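You operate a simulated robot arm through the tools that you are given. There is no shell and no other tool.

You run a simulated two-armed robot. Do the job below in one go: nothing can be reset, and whatever is moved stays where it is left.

## Task
Lift the cone off the flow table and crank 2 drops.
Fine: free the table and press reset once first; cone on the rubber mat.

The check looks at the end state, three seconds after you hand in, the way a careful person would. Anything else that was tipped, shoved, dropped, spilled or broken makes it a failure.

## Robot
Two 7-joint arms with two-finger parallel grippers on one trunk that stands fixed in place. Base frame: the origin is at the foot of the trunk, x ahead of it, y to its left, z up. Readings come in m, degrees, newtons and seconds.
The left shoulder is at [0.03, 0.119, 1.11], the right one opposite. With the tool pointing down near the work surface each hand reaches from about 0.28 to 0.68 m from the base axis, measured 20 degrees to its own side. Payload 3.43 kg a hand.
The TCP of each hand is the grasp point between the finger pads, 0.03 m short of the fingertips. In the tool frame z runs along the fingers and y along their closing line. The gripper opens to 0.094 m. The fingers are 0.028 m wide and 0.01 m thick; the gripper's body (0.05 by 0.096 m) begins 0.055 m behind the TCP.
Orientation is told as [roll, pitch, yaw] about the base's x, y, z axes, in that order, counted from this pose: with the fingers straight down and closing along the base's y, the tool's x points along the base's -x, its y along +y and its z along -z.

## Interface
- The arms move only by the tool play_rows. It takes "left_steps", "right_steps" or both (then of equal length, played together; a hand with none holds still); each is a list of rows, each a list of 7 numbers: the shift along the base's x, y, z in units of 300 mm (1.0 is 300 mm), then the turn, a rotation vector about the base's x, y, z in units of 90 degrees (1.0 is 90 degrees), then the opening, from 0 (shut) to 1 (fully open). In form: [[x, y, z, ax, ay, az, hand], ...]. A call has 1 to 20 rows; each row is the pose to reach, as a shift and turn from the pose commanded when the call began. A call with a number of a shift or a turn outside -1 to 1 is refused whole. A row lasts 0.2 s, in which the tool goes at most 0.05 m and 8.6 degrees; a call with a longer step from one row to the next is refused whole, and so is a gripper value outside its range. A pose out of reach is approached as far as the arm can. The call stops where the force on the tool passes 40 N (or 10 N more than at its start, if that is more) or the arm is blocked; 0.2 s more then pass. Each finger travels about 0.072 m/s and halts on what it meets, pressing with about 23 N; the grip force reading is that of the motor and also rises with nothing between the fingers. The clock runs only during rows and for 0.2 s after the last one: add rows that repeat a pose to give the fingers time. The reply holds the time, the measured pose of the TCP, the force on the tool along the base axes, the opening and the grip force, in the units named above and with some noise, with the torque about the TCP (base axes, N m) and any sound that the robot's microphone picked up, and new pictures: "show" is both (left out), scene, wrist or none (wrist: the cameras of the hands that moved).
- Cameras (640 x 400 px; columns grow to the right, rows downward): "scene" is now at [0.0468, -0.0128, 1.7979]; the picture's right is [-0.01, -1.00, 0.00], its down [-0.87, 0.01, -0.49] and it looks along [0.49, -0.01, -0.87] (base axes); focal length 309 px, centre (320, 200). "left" rides on the left gripper at [0.076, -0.014, -0.102] in its tool frame; the picture's right is [0.18, 0.98, 0.00], its down [-0.75, 0.14, -0.64] and it looks along [-0.63, 0.12, 0.77] (tool axes); focal length 243 px, centre (320, 200). "right" rides on the right gripper at [0.076, 0.014, -0.103] in its tool frame; the picture's right is [-0.18, 0.98, 0.00], its down [-0.75, -0.14, -0.64] and it looks along [-0.63, -0.12, 0.77] (tool axes); focal length 243 px, centre (320, 200). There is no depth. A picture from a camera that has moved, and an enlarged one, comes with that camera's place and axes in the base frame and with its lens. The place of the scene camera against the robot may be out by one fixed shift of up to 0.025 m in any direction.
- move_column(by): moves the trunk up (or, below 0, down) by that many m; the arms and the scene camera ride with it, the base frame stays. It gives what a move gives, with no picture.
- head_to(pan, tilt): turns the head with the scene camera to pan (to the left, within 143 degrees either way) and tilt (down, from -29 to 69), counted from straight ahead of the robot. It gives what a move gives, and a new picture of the scene camera.
- zoom(camera, box): a new picture of the part [left, top, right, bottom] of that camera's present view, enlarged. The clock stands still meanwhile.
- finish_job(): hands the job in; it is judged then, once.

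Nothing tells you positions but the pictures and the camera data. Unless the task says otherwise, let go and move clear before handing in.

The tools are called after "Emit:" as a command line: name --argument value ..., lists and objects as JSON in quotes. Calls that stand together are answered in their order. play_rows: Moves the arms, as the interface text tells. Its arguments: {"type":"object","properties":{"left_steps":{"type":"array","items":{"type":"array","items":{"type":"number"}}},"right_steps":{"type":"array","items":{"type":"array","items":{"type":"number"}}},"show":{"type":"string","enum":["both","scene","wrist","none"]}},"required":[]} The other tools are called the same way: move_column (by) moves the trunk up or down; head_to (pan, tilt) turns the head that bears the scene camera; zoom (camera, box) takes an enlarged picture of a part of a camera's view; finish_job () hands the job in.

At the start:

```text
t: 0.0
left_ee_pos: [0.4935, 0.1387, 1.1844]
left_tcp_rot: [-0.1, -0.1, -0.1]
left_wrist_force: [0.6, -0.5, -0.2]
left_ft_torque: [0.01, -0.03, 0.01]
left_width: 0.0941
left_gripper_force: 0.1
right_ee_pos: [0.3969, -0.2675, 1.2438]
right_tcp_rot: [0.0, 0.0, 0.0]
right_wrist_force: [-0.1, 0.6, -0.2]
right_ft_torque: [-0.04, -0.03, -0.01]
right_width: 0.0941
right_gripper_force: 0.2
trunk travel left (down, up): [-0.375, 0.035]
head pan, tilt (commanded): [-0.7, 60.6]
```

scene: 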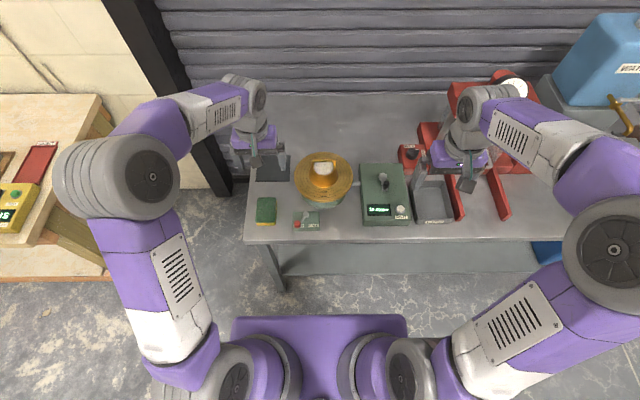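
right: 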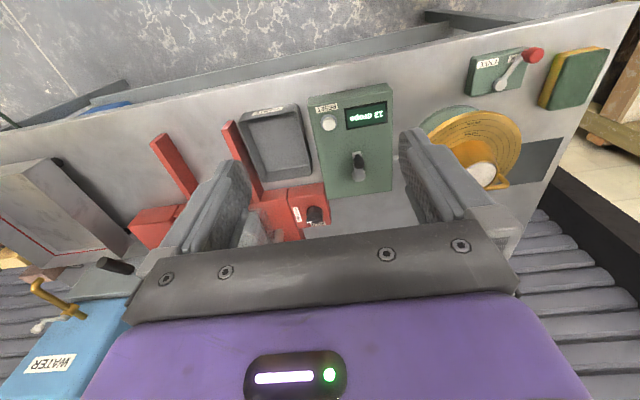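
left: 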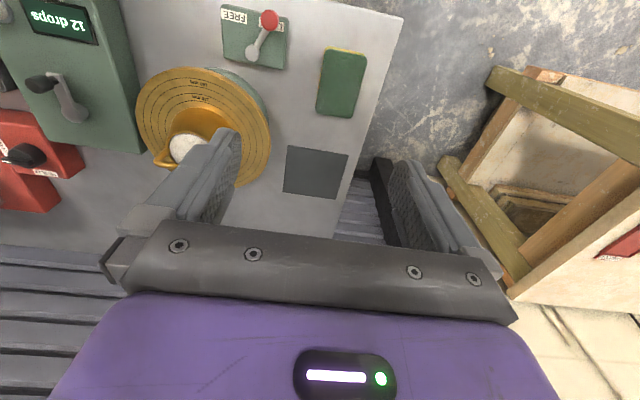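

I see a bench with a brass cone on a flow table, a green drive box with a display reading "12 drops", a crank and a reset button, a lever plate marked FREE/LOCK, a sponge, and a dark rubber mat to the left. I'll take closer pictures before I move anything.

Emit:
zoom --camera "scene" --box '[240, 140, 440, 250]'

Emit:
zoom --camera "left" --box '[0, 0, 400, 250]'

Emit:
zoom --camera "right" --box '[280, 30, 620, 240]'

```text
3.20 times, centred on (340, 195) of scene
camera zoom: at [0.0468, -0.0128, 1.7979], right [-0.01, -1.0, 0.0], down [-0.87, 0.01, -0.49], along [0.49, -0.01, -0.87], focal length 990 px, centre (256, 216)
```

zoom: 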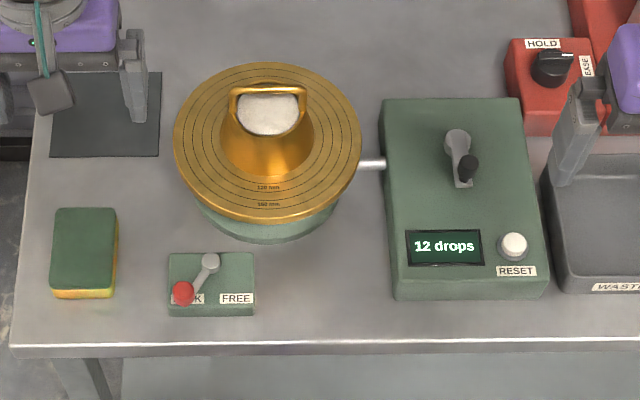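

```text
1.60 times, centred on (200, 125) of left
camera zoom: at [0.419, 0.1232, 1.2874], right [-0.18, 0.98, 0.0], down [0.75, 0.14, 0.64], along [0.63, 0.12, -0.77], focal length 388 px, centre (512, 320)
```

zoom: 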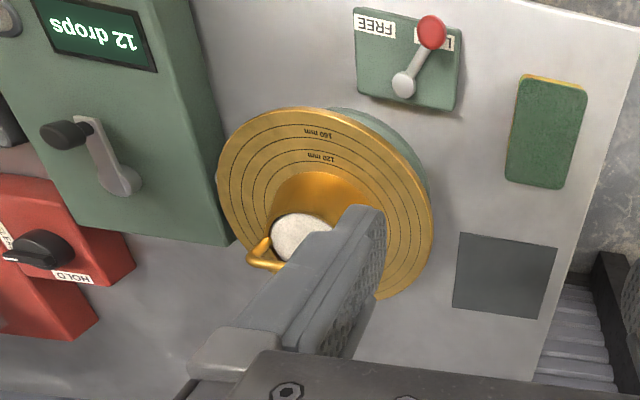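

```text
1.88 times, centred on (450, 135) of right
camera zoom: at [0.3205, -0.2539, 1.3472], right [0.18, 0.98, 0.0], down [0.75, -0.14, 0.64], along [0.63, -0.12, -0.77], focal length 457 px, centre (75, 322)
```

zoom: 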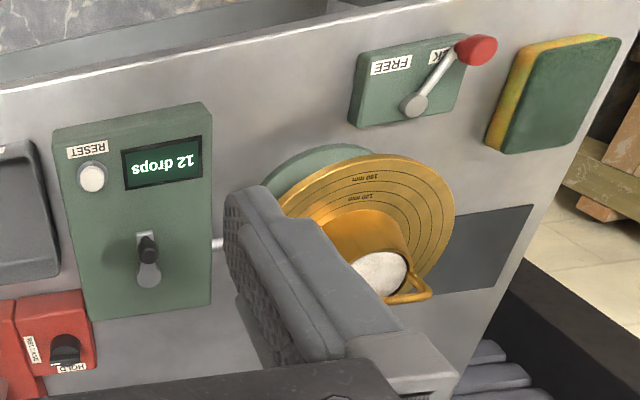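

The table surface works out at about z=0.846, the reset button at about (0.506, -0.271, 0.893) and the lever knob at about (0.453, 0.065, 0.90). The mat is centred near (0.71, 0.166). I'll zoom in on the details I still need.

Emit:
zoom --camera "left" --box '[130, 60, 290, 200]'

Emit:
zoom --camera "right" --box '[300, 80, 420, 200]'

Emit:
zoom --camera "right" --box '[430, 40, 570, 200]'

Emit:
zoom --camera "left" --box '[0, 0, 120, 160]'

Emit:
zoom --camera "scene" --box '[350, 150, 420, 230]'

Emit:
zoom --camera "scene" --box '[285, 145, 365, 235]'

```text
2.86 times, centred on (210, 130) of left
camera zoom: at [0.419, 0.1232, 1.2874], right [-0.18, 0.98, 0.0], down [0.75, 0.14, 0.64], along [0.63, 0.12, -0.77], focal length 693 px, centre (634, 400)
```

zoom: 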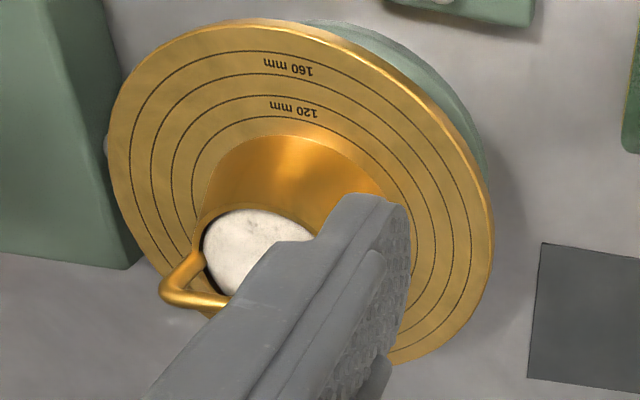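

```text
3.33 times, centred on (360, 140) of right
camera zoom: at [0.3205, -0.2539, 1.3472], right [0.18, 0.98, 0.0], down [0.75, -0.14, 0.64], along [0.63, -0.12, -0.77], focal length 809 px, centre (187, 400)
```

zoom: 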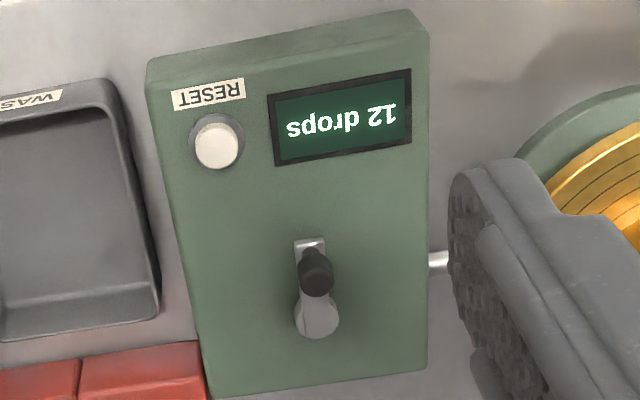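

```text
2.50 times, centred on (500, 120) of right
camera zoom: at [0.3205, -0.2539, 1.3472], right [0.18, 0.98, 0.0], down [0.75, -0.14, 0.64], along [0.63, -0.12, -0.77], focal length 606 px, centre (-130, 400)
```

zoom: 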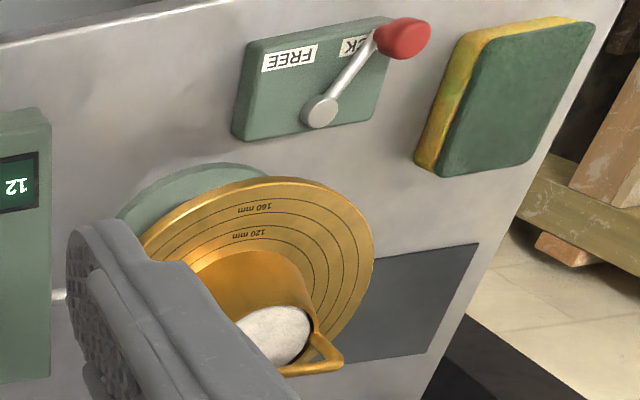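

```text
2.50 times, centred on (60, 80) of left
camera zoom: at [0.419, 0.1232, 1.2874], right [-0.18, 0.98, 0.0], down [0.75, 0.14, 0.64], along [0.63, 0.12, -0.77], focal length 606 px, centre (970, 500)
```

zoom: 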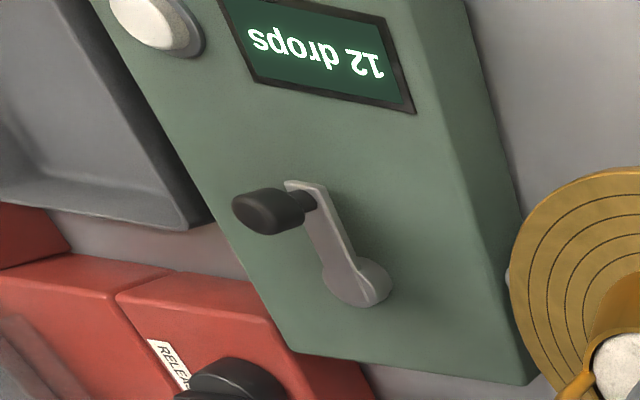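

```text
5.00 times, centred on (385, 190) of scene
camera zoom: at [0.0468, -0.0128, 1.7979], right [-0.01, -1.0, 0.0], down [-0.87, 0.01, -0.49], along [0.49, -0.01, -0.87], focal length 1547 px, centre (-5, 250)
```

zoom: 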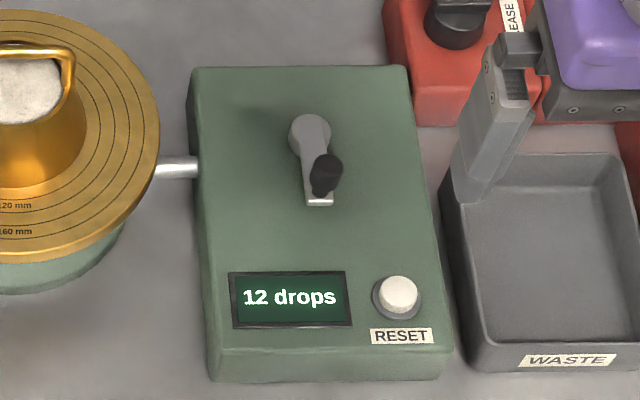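

```text
4.44 times, centred on (325, 190) of scene
camera zoom: at [0.0468, -0.0128, 1.7979], right [-0.01, -1.0, 0.0], down [-0.87, 0.01, -0.49], along [0.49, -0.01, -0.87], focal length 1375 px, centre (298, 244)
```

zoom: 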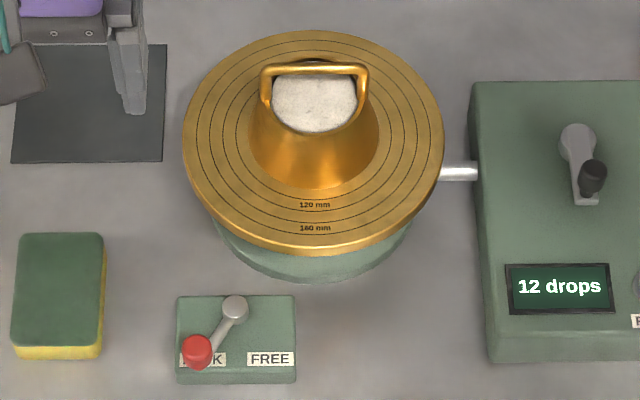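

I now put the crank pivot at about (0.628, -0.226) with its knob top at (0.574, -0.227, 0.946). The cone's arch bar runs along y at about (0.622, -0.056..0.017, 1.008), and the disc top is near z=0.92. Next I'll close both hands and bring them above the lever and the reset button.

Emit:
play_rows --left_steps '[[-0.019, -0.016, -0.095, 0, 0, 0, 0], [-0.038, -0.032, -0.19, 0, 0, 0, 0], [-0.058, -0.048, -0.285, 0, 0, 0, 0], [-0.077, -0.064, -0.38, 0, 0, 0, 0], [-0.096, -0.08, -0.475, 0, 0, 0, 0], [-0.116, -0.096, -0.57, 0, 0, 0, 0], [-0.135, -0.1123, -0.6647, 0, 0, 0, 0], [-0.135, -0.1123, -0.6647, 0, 0, 0, 0]]' --right_steps '[[0.052, -0.002, -0.116, 0, 0, 0, 0], [0.104, -0.004, -0.232, 0, 0, 0, 0], [0.156, -0.006, -0.348, 0, 0, 0, 0], [0.208, -0.008, -0.465, 0, 0, 0, 0], [0.26, -0.01, -0.581, 0, 0, 0, 0], [0.312, -0.011, -0.697, 0, 0, 0, 0], [0.364, -0.012, -0.813, 0, 0, 0, 0], [0.364, -0.012, -0.813, 0, 0, 0, 0]]'

```text
t: 1.8
left_ee_pos: [0.452, 0.1057, 0.9849]
left_tcp_rot: [0.0, -0.2, 0.0]
left_wrist_force: [0.0, 0.4, 0.6]
left_ft_torque: [0.02, -0.02, 0.02]
left_width: 0.0
left_gripper_force: 23.1
right_ee_pos: [0.506, -0.2709, 0.9986]
right_tcp_rot: [0.1, -0.1, 0.0]
right_wrist_force: [-0.2, -0.3, 0.0]
right_ft_torque: [-0.02, 0.01, -0.04]
right_width: 0.0
right_gripper_force: 22.6
trunk travel left (down, up): [-0.375, 0.035]
head pan, tilt (commanded): [-0.7, 60.6]
camera scene: at [0.0454, -0.0124, 1.798], right [-0.01, -1.0, 0.0], down [-0.87, 0.01, -0.49], along [0.49, -0.01, -0.87], focal length 309 px, centre (320, 200)
camera right: at [0.4284, -0.2573, 1.102], right [0.18, 0.98, 0.0], down [0.75, -0.14, 0.64], along [0.63, -0.12, -0.77], focal length 243 px, centre (320, 200)
camera left: at [0.3767, 0.091, 1.0874], right [-0.18, 0.98, 0.0], down [0.75, 0.14, 0.64], along [0.63, 0.12, -0.77], focal length 243 px, centre (320, 200)
```

scene: 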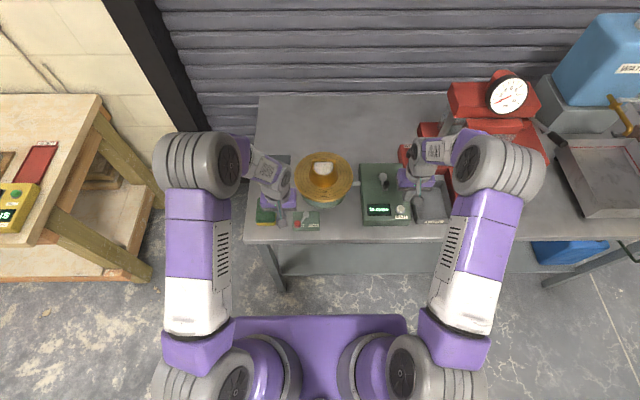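
right: 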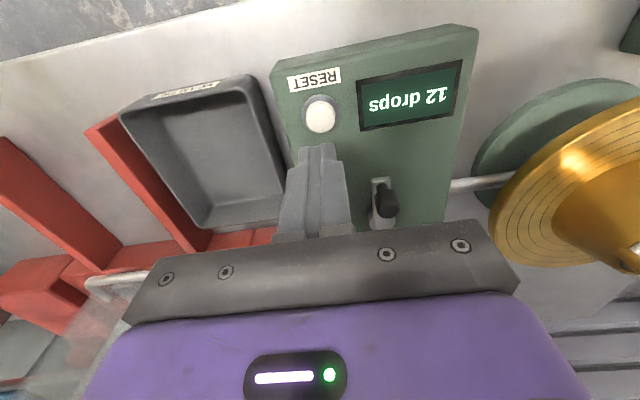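
left: 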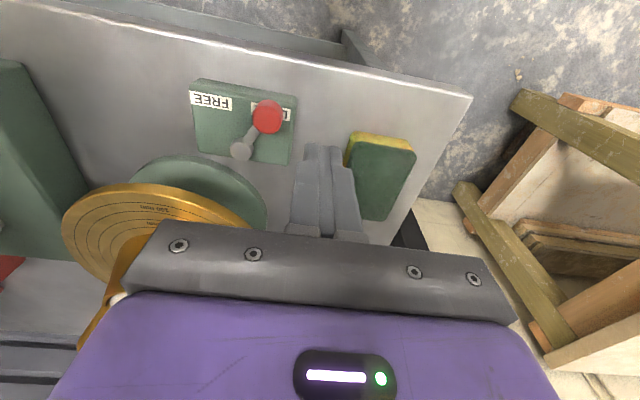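

The new wrist pictures agree with the earlier positions. I'll lower the left fingers beside the lever knob and sweep it toward FREE (-y).

Emit:
play_rows --left_steps '[[-0.005, 0, -0.117, 0, 0, 0, 0], [-0.01, 0, -0.233, 0, 0, 0, 0], [-0.01, -0.05, -0.233, 0, 0, 0, 0], [-0.01, -0.09, -0.233, 0, 0, 0, 0], [-0.01, -0.12, -0.233, 0, 0, 0, 0], [-0.01, -0.15, -0.233, 0, 0, 0, 0], [-0.01, -0.18, -0.233, 0, 0, 0, 0], [-0.01, -0.21, -0.233, 0, 0, 0, 0], [-0.01, -0.21, -0.233, 0, 0, 0, 0]]' --show "both"

```text
t: 3.8
left_ee_pos: [0.4509, 0.0434, 0.9143]
left_tcp_rot: [-0.1, 0.0, -0.1]
left_wrist_force: [0.0, 1.0, 0.6]
left_ft_torque: [0.01, -0.01, 0.02]
left_width: 0.0
left_gripper_force: 23.0
right_ee_pos: [0.5057, -0.2711, 0.9984]
right_tcp_rot: [0.0, 0.0, 0.0]
right_wrist_force: [-0.5, 0.4, 0.1]
right_ft_torque: [-0.04, -0.01, -0.02]
right_width: 0.0
right_gripper_force: 22.7
trunk travel left (down, up): [-0.375, 0.035]
head pan, tilt (commanded): [-0.7, 60.6]
camera scene: at [0.0467, -0.0123, 1.7979], right [-0.01, -1.0, 0.0], down [-0.87, 0.01, -0.49], along [0.49, -0.01, -0.87], focal length 309 px, centre (320, 200)
camera left: at [0.3748, 0.0275, 1.0174], right [-0.18, 0.98, 0.0], down [0.75, 0.14, 0.64], along [0.63, 0.12, -0.77], focal length 243 px, centre (320, 200)
```

scene: 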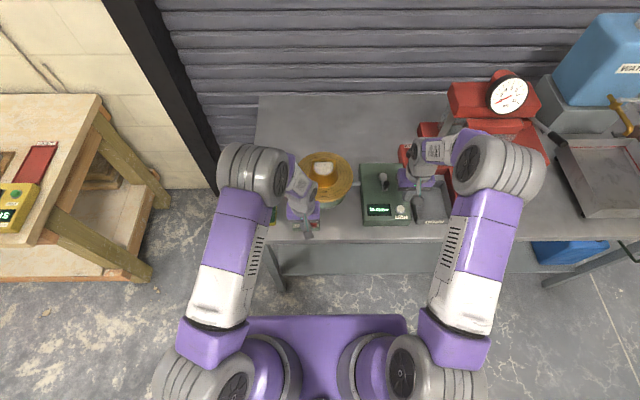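
left: 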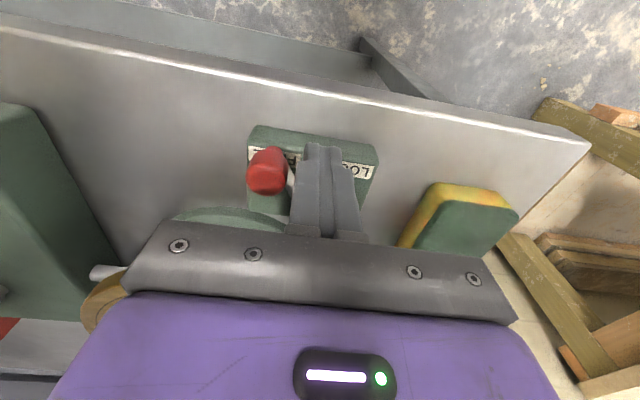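

The knob now sits at about (0.454, 0.012), which mirrors its LOCK position, so it seems to have snapped over to FREE. I'll nudge it slightly to check that it's against the stop, then raise the hand and look.

Emit:
play_rows --left_steps '[[0, -0.02, 0, 0, 0, 0, 0], [0, -0.035, 0, 0, 0, 0, 0], [0, -0.04, 0, 0, 0, 0, 0], [0, -0.04, 0, 0, 0, 0, 0]]' --show "wrist"

```text
t: 4.8
left_ee_pos: [0.4518, 0.0325, 0.9155]
left_tcp_rot: [0.1, 0.2, 0.1]
left_wrist_force: [1.6, 19.9, 4.3]
left_ft_torque: [0.25, 0.02, 0.04]
left_width: 0.0001
left_gripper_force: 23.2
right_ee_pos: [0.5044, -0.2695, 0.9994]
right_tcp_rot: [-0.1, 0.0, 0.0]
right_wrist_force: [0.4, -0.5, 0.6]
right_ft_torque: [-0.03, -0.03, 0.04]
right_width: 0.0
right_gripper_force: 22.8
trunk travel left (down, up): [-0.375, 0.035]
head pan, tilt (commanded): [-0.7, 60.6]
camera left: at [0.3755, 0.0179, 1.0178], right [-0.19, 0.98, 0.0], down [0.75, 0.14, 0.64], along [0.63, 0.12, -0.77], focal length 243 px, centre (320, 200)
```

left: 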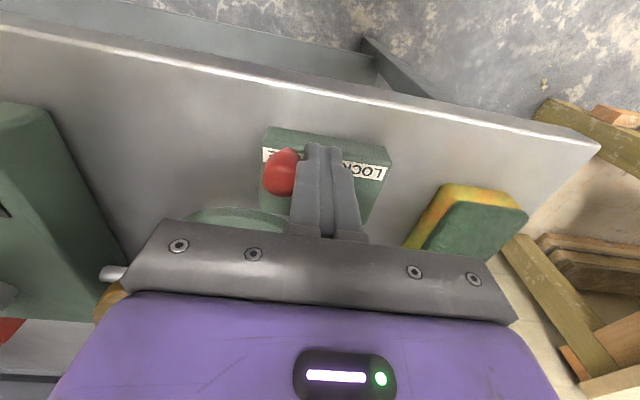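

The lever is hard against its FREE stop, with about 20 N of reaction. I'll back the left hand off and lift it while the right hand lowers to just above the reset button.

Emit:
play_rows --left_steps '[[0, 0.05, 0, 0, 0, 0, 0], [0, 0.06, 0.1, 0, 0, 0, 0], [0, 0.06, 0.22, 0, 0, 0, 0], [0, 0.06, 0.36, 0, 0, 0, 0], [0, 0.1, 0.5, 0, 0, 0, 0], [-0.05, 0.2, 0.6, 0, 0, 0, 0], [-0.1, 0.3, 0.65, 0, 0, 0, 0]]' --right_steps '[[0, 0, -0.04, 0, 0, 0, 0], [0, 0, -0.08, 0, 0, 0, 0], [0, 0, -0.12, 0, 0, 0, 0], [0, 0, -0.16, 0, 0, 0, 0], [0, 0, -0.19, 0, 0, 0, 0], [0, -0.003, -0.22, 0, 0, 0, 0], [0, -0.003, -0.22, 0, 0, 0, 0]]'

Emit:
zoom --camera "scene" --box '[240, 140, 440, 250]'

```text
t: 6.4
left_ee_pos: [0.4198, 0.1211, 1.1096]
left_tcp_rot: [0.0, 0.0, -0.1]
left_wrist_force: [-0.4, 0.2, 0.7]
left_ft_torque: [0.01, -0.02, 0.02]
left_width: 0.0
left_gripper_force: 22.2
right_ee_pos: [0.5084, -0.2716, 0.9348]
right_tcp_rot: [0.0, -0.3, -0.1]
right_wrist_force: [-1.1, 1.8, 12.5]
right_ft_torque: [0.06, 0.09, -0.05]
right_width: 0.0001
right_gripper_force: 22.6
trunk travel left (down, up): [-0.375, 0.035]
head pan, tilt (commanded): [-0.7, 60.6]
heard: click
camera scene: at [0.0456, -0.0115, 1.7981], right [-0.01, -1.0, 0.0], down [-0.87, 0.01, -0.49], along [0.49, -0.01, -0.87], focal length 309 px, centre (320, 200)
camera right: at [0.4299, -0.2577, 1.0383], right [0.18, 0.98, 0.0], down [0.75, -0.14, 0.64], along [0.63, -0.12, -0.76], focal length 243 px, centre (320, 200)
camera left: at [0.3443, 0.1061, 1.2133], right [-0.18, 0.98, 0.0], down [0.75, 0.14, 0.64], along [0.63, 0.12, -0.77], focal length 243 px, centre (320, 200)
```

scene: 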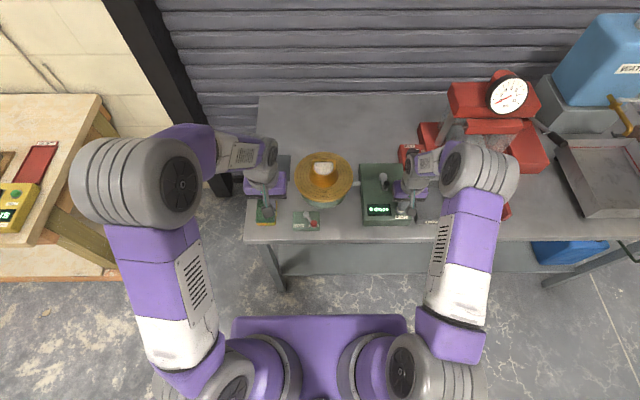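
right: 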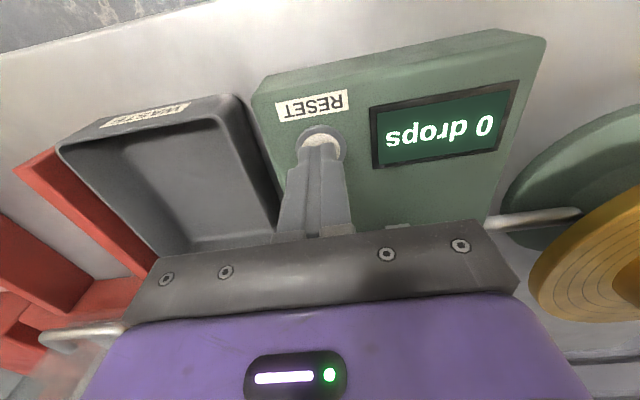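
left: 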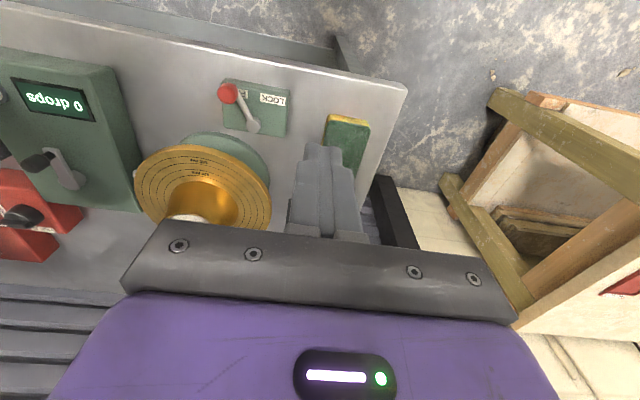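

```text
3.20 times, centred on (340, 195) of scene
camera zoom: at [0.0456, -0.0115, 1.7981], right [-0.01, -1.0, 0.0], down [-0.87, 0.01, -0.49], along [0.49, -0.01, -0.87], focal length 990 px, centre (256, 216)
```

zoom: 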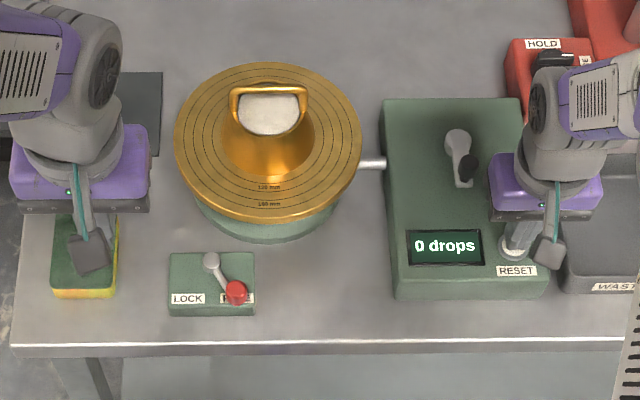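

The reset pressed with one click and the display reads 0 drops, and the lever points at FREE. I'll raise the right hand clear and bring the left hand, open, back behind the cone for a good view of its handle.

Emit:
play_rows --left_steps '[[0.05, -0.1, 0.03, 0, 0, 0, 1], [0.1, -0.2, 0.05, 0, 0, 0, 1], [0.15, -0.3, 0.06, 0, 0, 0, 1], [0.2, -0.4, 0.07, 0, 0, 0, 1], [0.25, -0.467, 0.07, 0, 0, 0, 1], [0.25, -0.467, 0.07, 0, 0, 0, 1]]' --right_steps '[[0, 0, 0.1, 0, 0, 0, 0], [0, 0, 0.25, 0, 0, 0, 0], [0, 0, 0.4, 0, 0, 0, 0], [-0.05, -0.05, 0.54, 0, 0, 0, 0], [-0.1, -0.1, 0.6, 0, 0, 0, 0], [-0.1, -0.1, 0.6, 0, 0, 0, 0]]'

Emit:
zoom --camera "left" --box '[200, 80, 440, 240]'

Emit:
zoom --camera "right" --box '[300, 60, 640, 260]'

```text
t: 7.8
left_ee_pos: [0.4962, -0.0199, 1.1288]
left_tcp_rot: [0.0, 0.0, 0.1]
left_wrist_force: [-0.1, -0.2, -0.1]
left_ft_torque: [-0.01, 0.01, -0.03]
left_width: 0.0938
left_gripper_force: 0.0
right_ee_pos: [0.475, -0.3002, 1.1167]
right_tcp_rot: [0.0, 0.0, -0.1]
right_wrist_force: [-0.7, -0.9, 0.3]
right_ft_torque: [0.01, 0.03, 0.03]
right_width: 0.0001
right_gripper_force: 22.9
trunk travel left (down, up): [-0.375, 0.035]
head pan, tilt (commanded): [-0.7, 60.6]
camera scene: at [0.0466, -0.0122, 1.7979], right [-0.01, -1.0, 0.0], down [-0.87, 0.01, -0.49], along [0.49, -0.01, -0.87], focal length 309 px, centre (320, 200)
camera right: at [0.399, -0.2869, 1.2195], right [0.18, 0.98, 0.0], down [0.75, -0.14, 0.64], along [0.63, -0.12, -0.77], focal length 243 px, centre (320, 200)
camera left: at [0.4206, -0.0348, 1.2327], right [-0.18, 0.98, 0.0], down [0.75, 0.14, 0.64], along [0.63, 0.12, -0.77], focal length 243 px, centre (320, 200)
```

scene: 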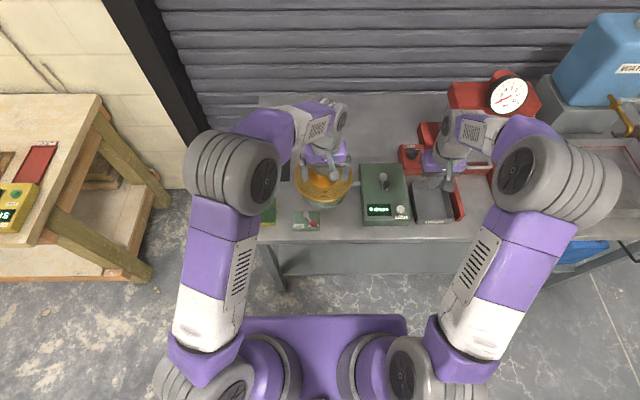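
right: 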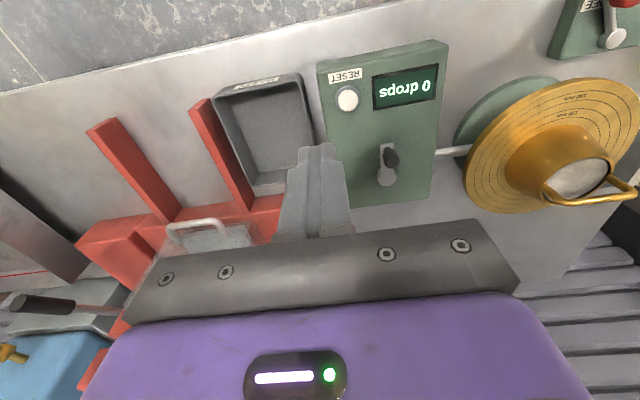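
left: 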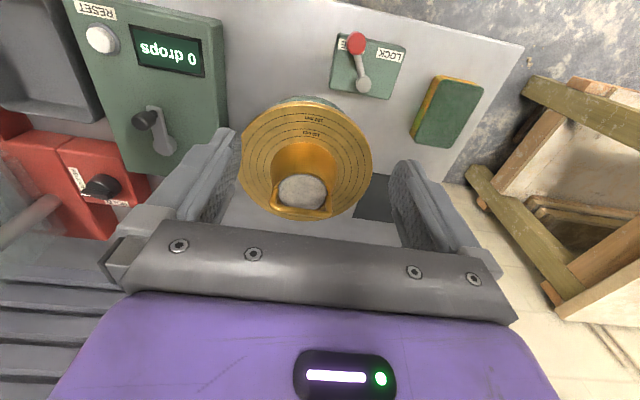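

```text
2.50 times, centred on (320, 160) of left
camera zoom: at [0.4206, -0.0348, 1.2327], right [-0.18, 0.98, 0.0], down [0.75, 0.14, 0.64], along [0.63, 0.12, -0.77], focal length 606 px, centre (320, 300)
```

zoom: 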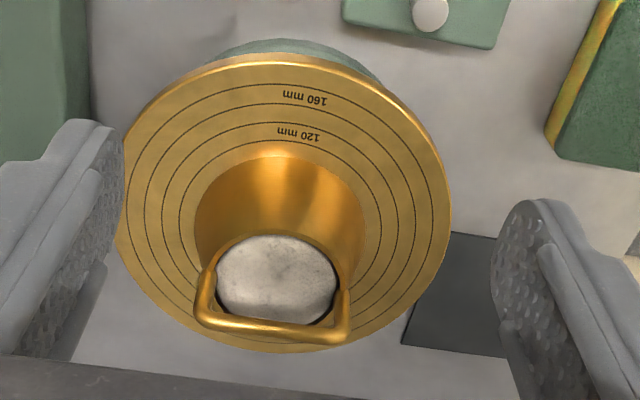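

```text
1.88 times, centred on (470, 160) of right
camera zoom: at [0.399, -0.2869, 1.2195], right [0.18, 0.98, 0.0], down [0.75, -0.14, 0.64], along [0.63, -0.12, -0.77], focal length 457 px, centre (38, 275)
```

zoom: 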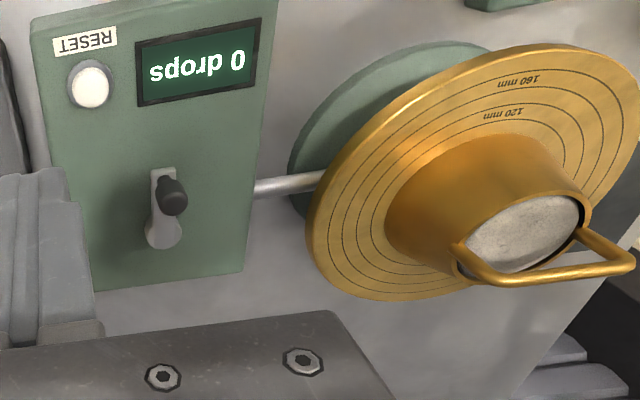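

From two wrist views the cone axis is at about (0.621, -0.020), the disc top near z=0.932 and the arch posts about 0.077 m wide across, so the open hand fits over them. Before gripping anything I'll test empty-handed whether the left arm can reach the mat position.

Emit:
play_rows --left_steps '[[0, 0.15, 0, 0, 0, 0, 1], [0, 0.3, 0, 0, 0, 0, 1], [0, 0.45, 0, 0, 0, 0, 1], [0, 0.6, 0, 0, 0, 0, 1], [0.1, 0.627, 0, 0, 0, 0, 1], [0.24, 0.627, 0, 0, 0, 0, 1], [0.38, 0.627, 0, 0, 0, 0, 1], [0.52, 0.627, 0, 0, 0, 0, 1], [0.66, 0.627, 0, 0, 0, 0, 1], [0.72, 0.627, -0.1, 0, 0, 0, 1], [0.72, 0.627, -0.22, 0, 0, 0, 1], [0.72, 0.627, -0.333, 0, 0, 0, 1], [0.72, 0.627, -0.333, 0, 0, 0, 1]]'

```text
t: 10.6
left_ee_pos: [0.6528, 0.1662, 1.0373]
left_tcp_rot: [-0.1, -0.1, 0.0]
left_wrist_force: [-0.6, -0.1, 0.5]
left_ft_torque: [0.01, -0.01, -0.01]
left_width: 0.0943
left_gripper_force: 0.0
left hand out of reach, approached as far as the arm can: row 8, 9, 10, 11, 12, 13
right_ee_pos: [0.4763, -0.3007, 1.1155]
right_tcp_rot: [0.0, 0.0, 0.0]
right_wrist_force: [-0.4, -0.5, 0.1]
right_ft_torque: [0.0, 0.01, -0.05]
right_width: 0.0
right_gripper_force: 22.7
trunk travel left (down, up): [-0.375, 0.035]
head pan, tilt (commanded): [-0.7, 60.6]
camera scene: at [0.0464, -0.0127, 1.798], right [-0.01, -1.0, 0.0], down [-0.87, 0.01, -0.49], along [0.49, -0.01, -0.87], focal length 309 px, centre (320, 200)
camera left: at [0.5769, 0.1514, 1.1393], right [-0.18, 0.98, 0.0], down [0.75, 0.14, 0.64], along [0.63, 0.12, -0.77], focal length 243 px, centre (320, 200)
```

scene: 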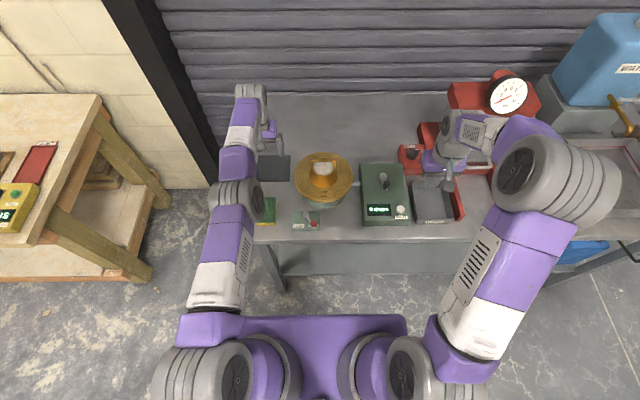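
left: 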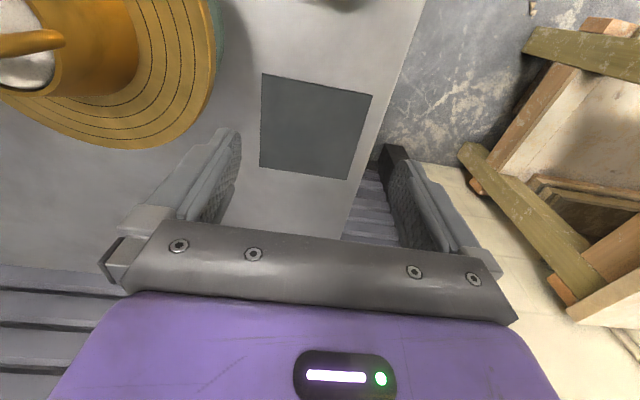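

With the tool straight down the left arm only gets to x≈0.65, and the mat centre is at (0.709, 0.1645). I'll tilt the fingers about 25° forward and see how far that reaches.

Emit:
play_rows --left_steps '[[-0.1, 0, 0, 0, -0.07, 0, 1], [-0.2, 0, 0, 0, -0.14, 0, 1], [-0.2, 0, 0, 0, -0.21, 0, 1], [-0.2, 0, 0, 0, -0.278, 0, 1], [-0.2, 0, 0, 0, -0.278, 0, 1]]' --show "none"

```text
t: 11.8
left_ee_pos: [0.7361, 0.1613, 1.0265]
left_tcp_rot: [0.0, -25.0, 0.0]
left_wrist_force: [-0.6, -0.7, -0.7]
left_ft_torque: [0.02, 0.01, 0.02]
left_width: 0.094
left_gripper_force: 0.1
left hand out of reach, approached as far as the arm can: row 1, 2, 3, 4, 5
right_ee_pos: [0.4768, -0.3012, 1.116]
right_tcp_rot: [0.0, 0.0, -0.1]
right_wrist_force: [0.2, -0.3, -0.5]
right_ft_torque: [-0.01, 0.01, -0.05]
right_width: 0.0
right_gripper_force: 23.0
trunk travel left (down, up): [-0.375, 0.035]
head pan, tilt (commanded): [-0.7, 60.6]
```

The tool took the tilt, but the reply says out of reach and the arm looks stretched. I'll pull back toward the robot to bend the elbow and regain control before testing again.

Emit:
play_rows --left_steps '[[-0.1, 0, 0.05, 0, 0, 0, 1], [-0.2, 0, 0.1, 0, 0, 0, 1], [-0.3, 0, 0.1, 0, 0, 0, 1], [-0.4, 0, 0.1, 0, 0, 0, 1], [-0.4, 0, 0.1, 0, 0, 0, 1]]' --show "both"

```text
t: 13.0
left_ee_pos: [0.737, 0.1586, 1.0588]
left_tcp_rot: [0.0, -25.0, 0.0]
left_wrist_force: [-0.9, -0.5, 0.3]
left_ft_torque: [-0.01, 0.0, -0.02]
left_width: 0.094
left_gripper_force: 0.0
left hand out of reach, approached as far as the arm can: row 1, 2, 3, 4, 5
right_ee_pos: [0.4754, -0.2997, 1.1167]
right_tcp_rot: [0.0, 0.0, -0.1]
right_wrist_force: [-0.2, -0.7, 0.3]
right_ft_torque: [0.02, 0.0, 0.0]
right_width: 0.0
right_gripper_force: 22.9
trunk travel left (down, up): [-0.375, 0.035]
head pan, tilt (commanded): [-0.7, 60.6]
camera scene: at [0.0471, -0.0126, 1.7979], right [-0.01, -1.0, 0.0], down [-0.87, 0.01, -0.49], along [0.49, -0.01, -0.87], focal length 309 px, centre (320, 200)
camera left: at [0.6256, 0.1439, 1.1191], right [-0.17, 0.98, -0.08], down [0.41, 0.14, 0.9], along [0.9, 0.12, -0.43], focal length 243 px, centre (320, 200)
```

scene: 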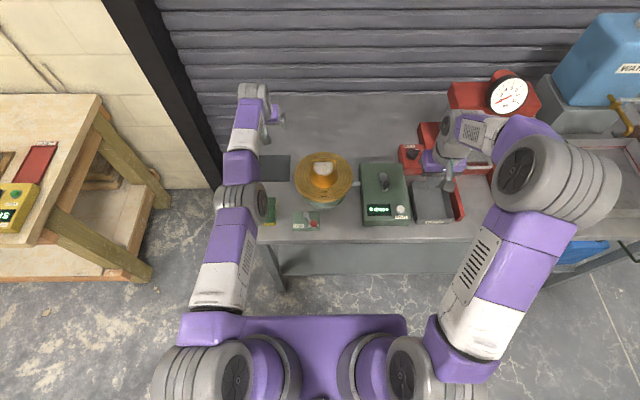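
left: 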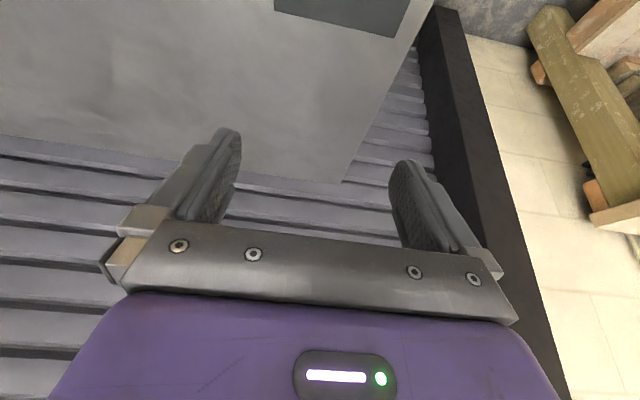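

The arm is stuck fully straight: x doesn't respond, but z does. I'll move it upward in free space so the elbow bends and it can recover.

Emit:
play_rows --left_steps '[[0, 0, 0.1, 0, 0, 0, 1], [0, 0, 0.2, 0, 0, 0, 1], [0, 0, 0.3, 0, 0, 0, 1], [0, 0, 0.4, 0, 0, 0, 1], [0, 0, 0.5, 0, 0, 0, 1], [0, 0, 0.5, 0, 0, 0, 1]]' --show "scene"

```text
t: 14.4
left_ee_pos: [0.7239, 0.1582, 1.2077]
left_tcp_rot: [0.0, -25.0, 0.0]
left_wrist_force: [-0.6, 0.3, 0.4]
left_ft_torque: [0.02, -0.01, 0.04]
left_width: 0.0941
left_gripper_force: 0.0
left hand out of reach, approached as far as the arm can: row 4, 5, 6
right_ee_pos: [0.4766, -0.2999, 1.115]
right_tcp_rot: [0.0, 0.1, 0.0]
right_wrist_force: [0.2, -0.7, 0.8]
right_ft_torque: [-0.02, 0.0, 0.02]
right_width: 0.0001
right_gripper_force: 23.3
trunk travel left (down, up): [-0.375, 0.035]
head pan, tilt (commanded): [-0.7, 60.6]
camera scene: at [0.0475, -0.0127, 1.7979], right [-0.01, -1.0, 0.0], down [-0.87, 0.01, -0.49], along [0.49, -0.01, -0.87], focal length 309 px, centre (320, 200)
```

scene: 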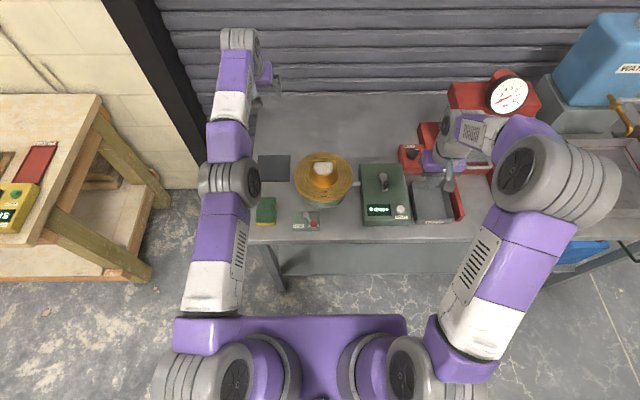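

The reply suggests each call starts from the pose actually reached. I'll come down a little so the wrist moves inside the reach sphere, then retract in x.

Emit:
play_rows --left_steps '[[0, 0, -0.1, 0, 0, 0, 1], [0, 0, -0.2, 0, 0, 0, 1], [-0.05, 0, -0.25, 0, 0, 0, 1], [-0.12, 0, -0.25, 0, 0, 0, 1], [-0.2, 0, -0.25, 0, 0, 0, 1], [-0.3, 0, -0.25, 0, 0, 0, 1], [-0.3, 0, -0.25, 0, 0, 0, 1]]' --show "scene"

```text
t: 16.0
left_ee_pos: [0.7333, 0.1551, 1.1437]
left_tcp_rot: [0.0, -24.9, 0.0]
left_wrist_force: [0.0, -0.8, -0.6]
left_ft_torque: [0.0, 0.01, 0.0]
left_width: 0.0938
left_gripper_force: 0.1
left hand out of reach, approached as far as the arm can: row 1, 2, 3, 4, 5, 6, 7
right_ee_pos: [0.4764, -0.2998, 1.1167]
right_tcp_rot: [0.1, 0.0, 0.0]
right_wrist_force: [-0.3, -0.2, -0.6]
right_ft_torque: [0.0, 0.0, 0.0]
right_width: 0.0
right_gripper_force: 22.9
trunk travel left (down, up): [-0.375, 0.035]
head pan, tilt (commanded): [-0.7, 60.6]
camera scene: at [0.0469, -0.0128, 1.7979], right [-0.01, -1.0, 0.0], down [-0.87, 0.01, -0.49], along [0.49, -0.01, -0.87], focal length 309 px, centre (320, 200)
```

scene: 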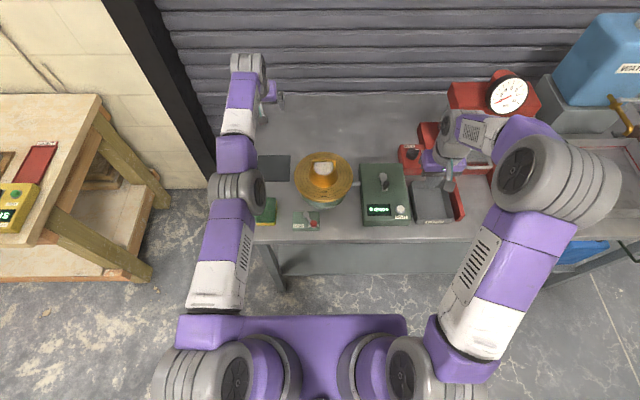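

The elbow seems clamped straight and can only bend one way, with the hand moving inward. I'll move the hand in -y well above the cone while retracting, so the elbow flexes.

Emit:
play_rows --left_steps '[[0, -0.12, 0, 0, 0, 0, 1], [0, -0.24, 0, 0, 0, 0, 1], [-0.05, -0.36, 0, 0, 0, 0, 1], [-0.1, -0.46, 0, 0, 0, 0, 1], [-0.2, -0.5, 0, 0, 0, 0, 1], [-0.3, -0.5, 0, 0, 0, 0, 1], [-0.4, -0.5, 0, 0, 0, 0, 1], [-0.4, -0.5, 0, 0, 0, 0, 1]]' --show "scene"

```text
t: 17.8
left_ee_pos: [0.6157, 0.0062, 1.1446]
left_tcp_rot: [0.0, -24.9, 0.0]
left_wrist_force: [-0.6, -0.9, -0.6]
left_ft_torque: [0.01, 0.0, 0.0]
left_width: 0.0938
left_gripper_force: 0.0
left hand out of reach, approached as far as the arm can: row 2
right_ee_pos: [0.4761, -0.3011, 1.1161]
right_tcp_rot: [0.0, 0.1, 0.0]
right_wrist_force: [0.3, -0.1, 0.1]
right_ft_torque: [-0.01, -0.01, -0.01]
right_width: 0.0
right_gripper_force: 23.2
trunk travel left (down, up): [-0.375, 0.035]
head pan, tilt (commanded): [-0.7, 60.6]
camera scene: at [0.0478, -0.0128, 1.7979], right [-0.01, -1.0, 0.0], down [-0.87, 0.01, -0.49], along [0.49, -0.01, -0.87], focal length 309 px, centre (320, 200)
```

scene: 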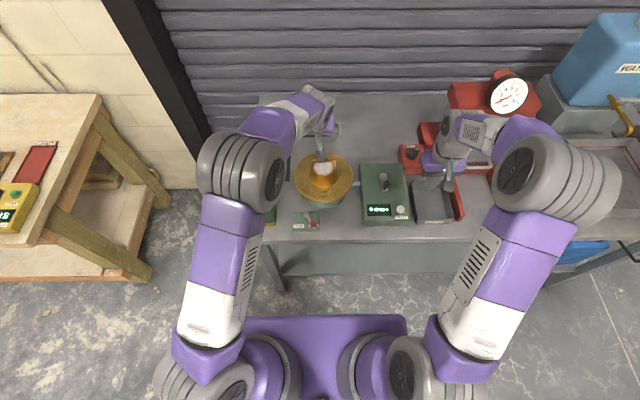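

The elbow is bent again and the hand is above the cone with a -25° tilt, which reaches further. I'll centre over the handle at z≈1.09 and look closely before going down.

Emit:
play_rows --left_steps '[[0, -0.04, -0.06, 0, 0, 0, 1], [0, -0.087, -0.12, 0, 0, 0, 1], [0, -0.087, -0.182, 0, 0, 0, 1], [0, -0.087, -0.182, 0, 0, 0, 1]]' --show "both"

Emit:
zoom --camera "left" --box '[200, 60, 440, 220]'

Emit:
zoom --camera "scene" --box '[270, 100, 390, 220]'

Emit:
zoom --camera "right" --box '[400, 60, 640, 260]'

```text
t: 18.8
left_ee_pos: [0.6138, -0.0205, 1.0888]
left_tcp_rot: [0.1, -25.1, -0.1]
left_wrist_force: [-0.4, 0.9, -0.8]
left_ft_torque: [0.01, 0.03, -0.01]
left_width: 0.094
left_gripper_force: 0.2
right_ee_pos: [0.4762, -0.3012, 1.1163]
right_tcp_rot: [-0.1, 0.0, -0.1]
right_wrist_force: [1.1, -0.5, 0.4]
right_ft_torque: [0.0, -0.03, 0.0]
right_width: 0.0
right_gripper_force: 22.8
trunk travel left (down, up): [-0.375, 0.035]
head pan, tilt (commanded): [-0.7, 60.6]
camera scene: at [0.0467, -0.013, 1.798], right [-0.01, -1.0, 0.0], down [-0.87, 0.01, -0.49], along [0.49, -0.01, -0.87], focal length 309 px, centre (320, 200)
camera left: at [0.5016, -0.0353, 1.15], right [-0.17, 0.98, -0.08], down [0.41, 0.14, 0.9], along [0.9, 0.12, -0.43], focal length 243 px, centre (320, 200)
```

scene: 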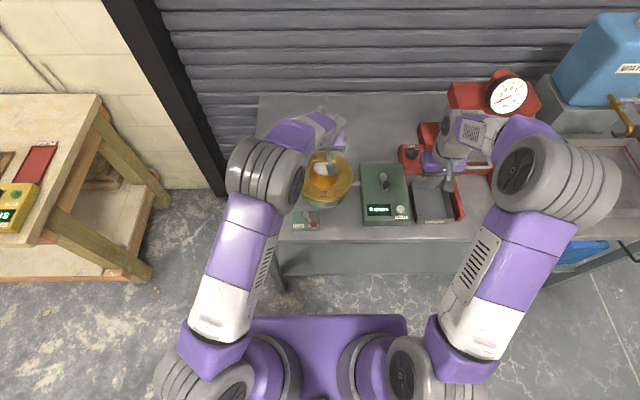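
left: 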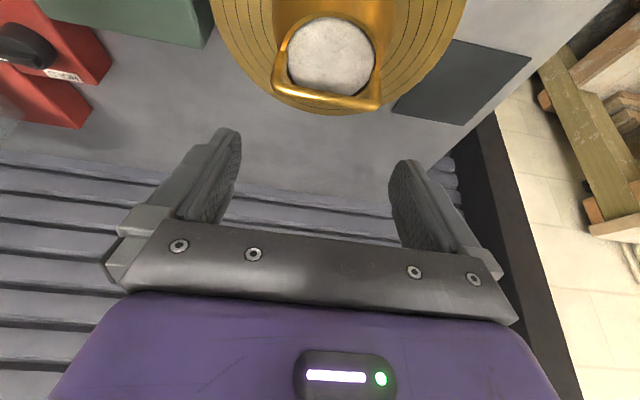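

```text
2.50 times, centred on (320, 140) of left
camera zoom: at [0.5016, -0.0353, 1.15], right [-0.17, 0.98, -0.08], down [0.41, 0.14, 0.9], along [0.9, 0.12, -0.43], focal length 606 px, centre (320, 350)
```

zoom: 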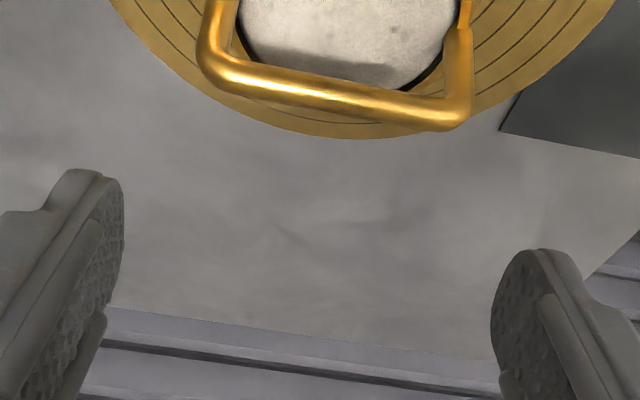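

```text
3.33 times, centred on (330, 160) of scene
camera zoom: at [0.0467, -0.013, 1.798], right [-0.01, -1.0, 0.0], down [-0.87, 0.01, -0.49], along [0.49, -0.01, -0.87], focal length 1032 px, centre (287, 333)
```

zoom: 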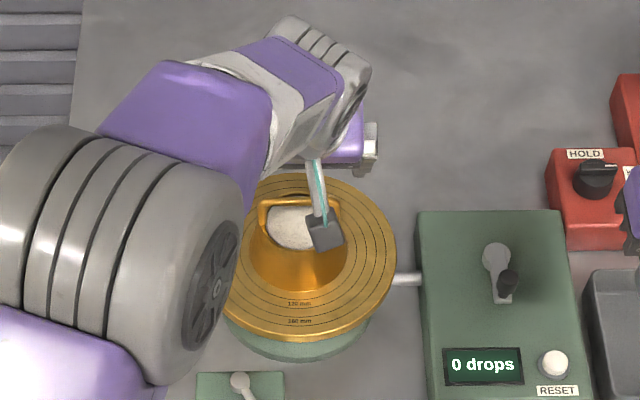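

```text
2.00 times, centred on (520, 160) of right
camera zoom: at [0.3994, -0.2872, 1.2192], right [0.18, 0.98, 0.0], down [0.75, -0.14, 0.64], along [0.63, -0.12, -0.77], focal length 485 px, centre (-80, 280)
```

zoom: 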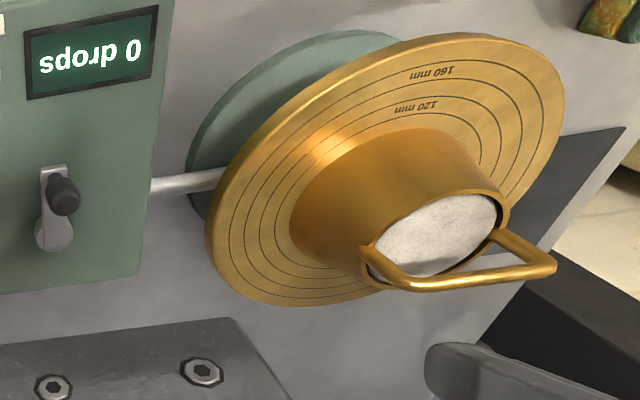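

The bar is centred at y≈-0.020 and parallel to y, and its outer width of about 0.077 m leaves roughly 8 mm clear on each side of the open fingers. I'll go down to z≈1.03 and check the alignment.

Emit:
play_rows --left_steps '[[0.005, 0, -0.07, 0, 0, 0, 1], [0.01, 0, -0.14, 0, 0, 0, 1], [0.01, 0, -0.196, 0, 0, 0, 1], [0.01, 0, -0.196, 0, 0, 0, 1]]' --show "wrist"

Emit:
zoom --camera "right" --box '[440, 80, 640, 280]'

```text
t: 19.8
left_ee_pos: [0.6183, -0.0209, 1.0299]
left_tcp_rot: [0.0, -24.9, -0.1]
left_wrist_force: [-0.4, 0.2, -0.6]
left_ft_torque: [0.03, 0.02, -0.02]
left_width: 0.0942
left_gripper_force: 0.0
right_ee_pos: [0.4752, -0.3001, 1.116]
right_tcp_rot: [0.0, 0.0, 0.0]
right_wrist_force: [-0.6, 0.2, -0.5]
right_ft_torque: [-0.02, -0.01, 0.03]
right_width: 0.0001
right_gripper_force: 23.1
trunk travel left (down, up): [-0.375, 0.035]
head pan, tilt (commanded): [-0.7, 60.6]
camera left: at [0.5056, -0.0364, 1.0914], right [-0.17, 0.98, -0.08], down [0.41, 0.14, 0.9], along [0.9, 0.12, -0.43], focal length 243 px, centre (320, 200)
```

left: 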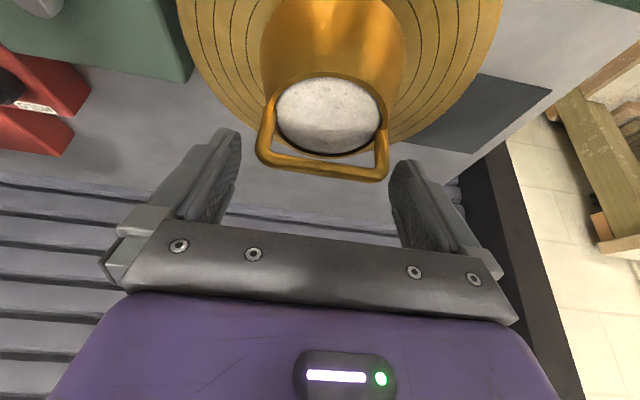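

```text
2.00 times, centred on (540, 180) of right
camera zoom: at [0.3993, -0.2871, 1.2193], right [0.18, 0.98, 0.0], down [0.75, -0.14, 0.64], along [0.63, -0.12, -0.77], focal length 485 px, centre (-120, 240)
```

zoom: 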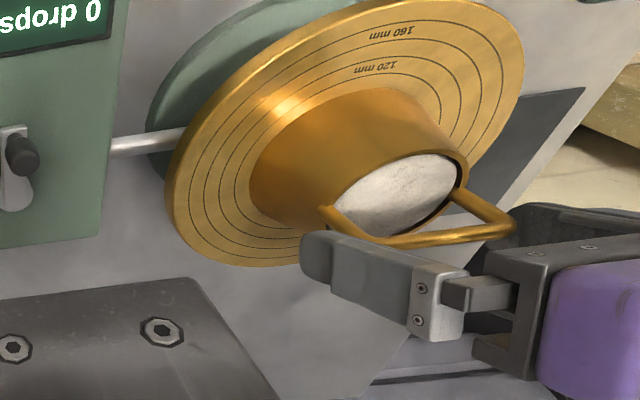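

The alignment looks right, with equal clearance on both sides of the handle. I'll lower 26 mm so the fingers straddle the posts, then close.

Emit:
play_rows --left_steps '[[0, 0, -0.03, 0, 0, 0, 1], [0, 0.002, -0.06, 0, 0, 0, 1], [0, 0.002, -0.087, 0, 0, 0, 1], [0, 0.002, -0.087, 0, 0, 0, 1]]' --show "wrist"

Emit:
zoom --camera "right" --box '[440, 80, 640, 280]'

```text
t: 20.8
left_ee_pos: [0.6192, -0.0209, 1.0045]
left_tcp_rot: [0.1, -24.9, 0.1]
left_wrist_force: [0.3, -0.1, 0.1]
left_ft_torque: [0.01, 0.02, -0.03]
left_width: 0.094
left_gripper_force: 0.2
right_ee_pos: [0.4751, -0.3005, 1.116]
right_tcp_rot: [0.0, 0.0, 0.0]
right_wrist_force: [-0.4, 0.7, -0.9]
right_ft_torque: [0.0, -0.01, 0.02]
right_width: 0.0
right_gripper_force: 22.7
trunk travel left (down, up): [-0.375, 0.035]
head pan, tilt (commanded): [-0.7, 60.6]
camera left: at [0.5065, -0.0358, 1.0654], right [-0.17, 0.98, -0.08], down [0.41, 0.14, 0.9], along [0.9, 0.12, -0.43], focal length 243 px, centre (320, 200)
```

left: 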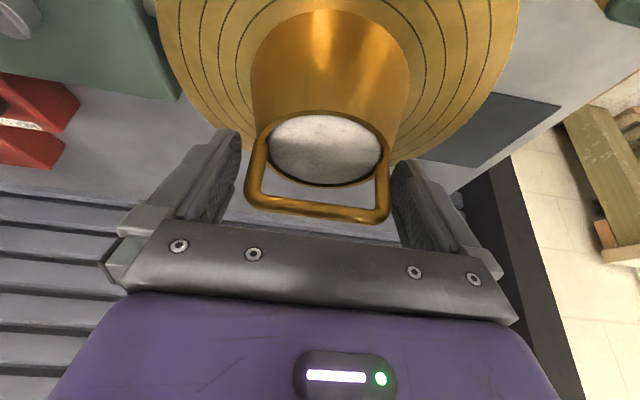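

```text
2.00 times, centred on (540, 180) of right
camera zoom: at [0.3994, -0.2871, 1.2193], right [0.18, 0.98, 0.0], down [0.75, -0.14, 0.64], along [0.63, -0.12, -0.77], focal length 485 px, centre (-120, 240)
```

zoom: 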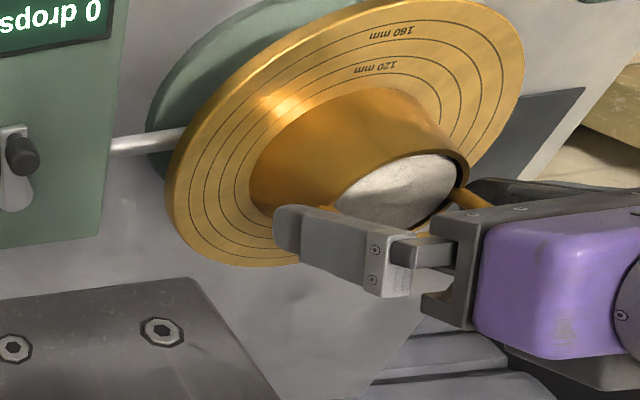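

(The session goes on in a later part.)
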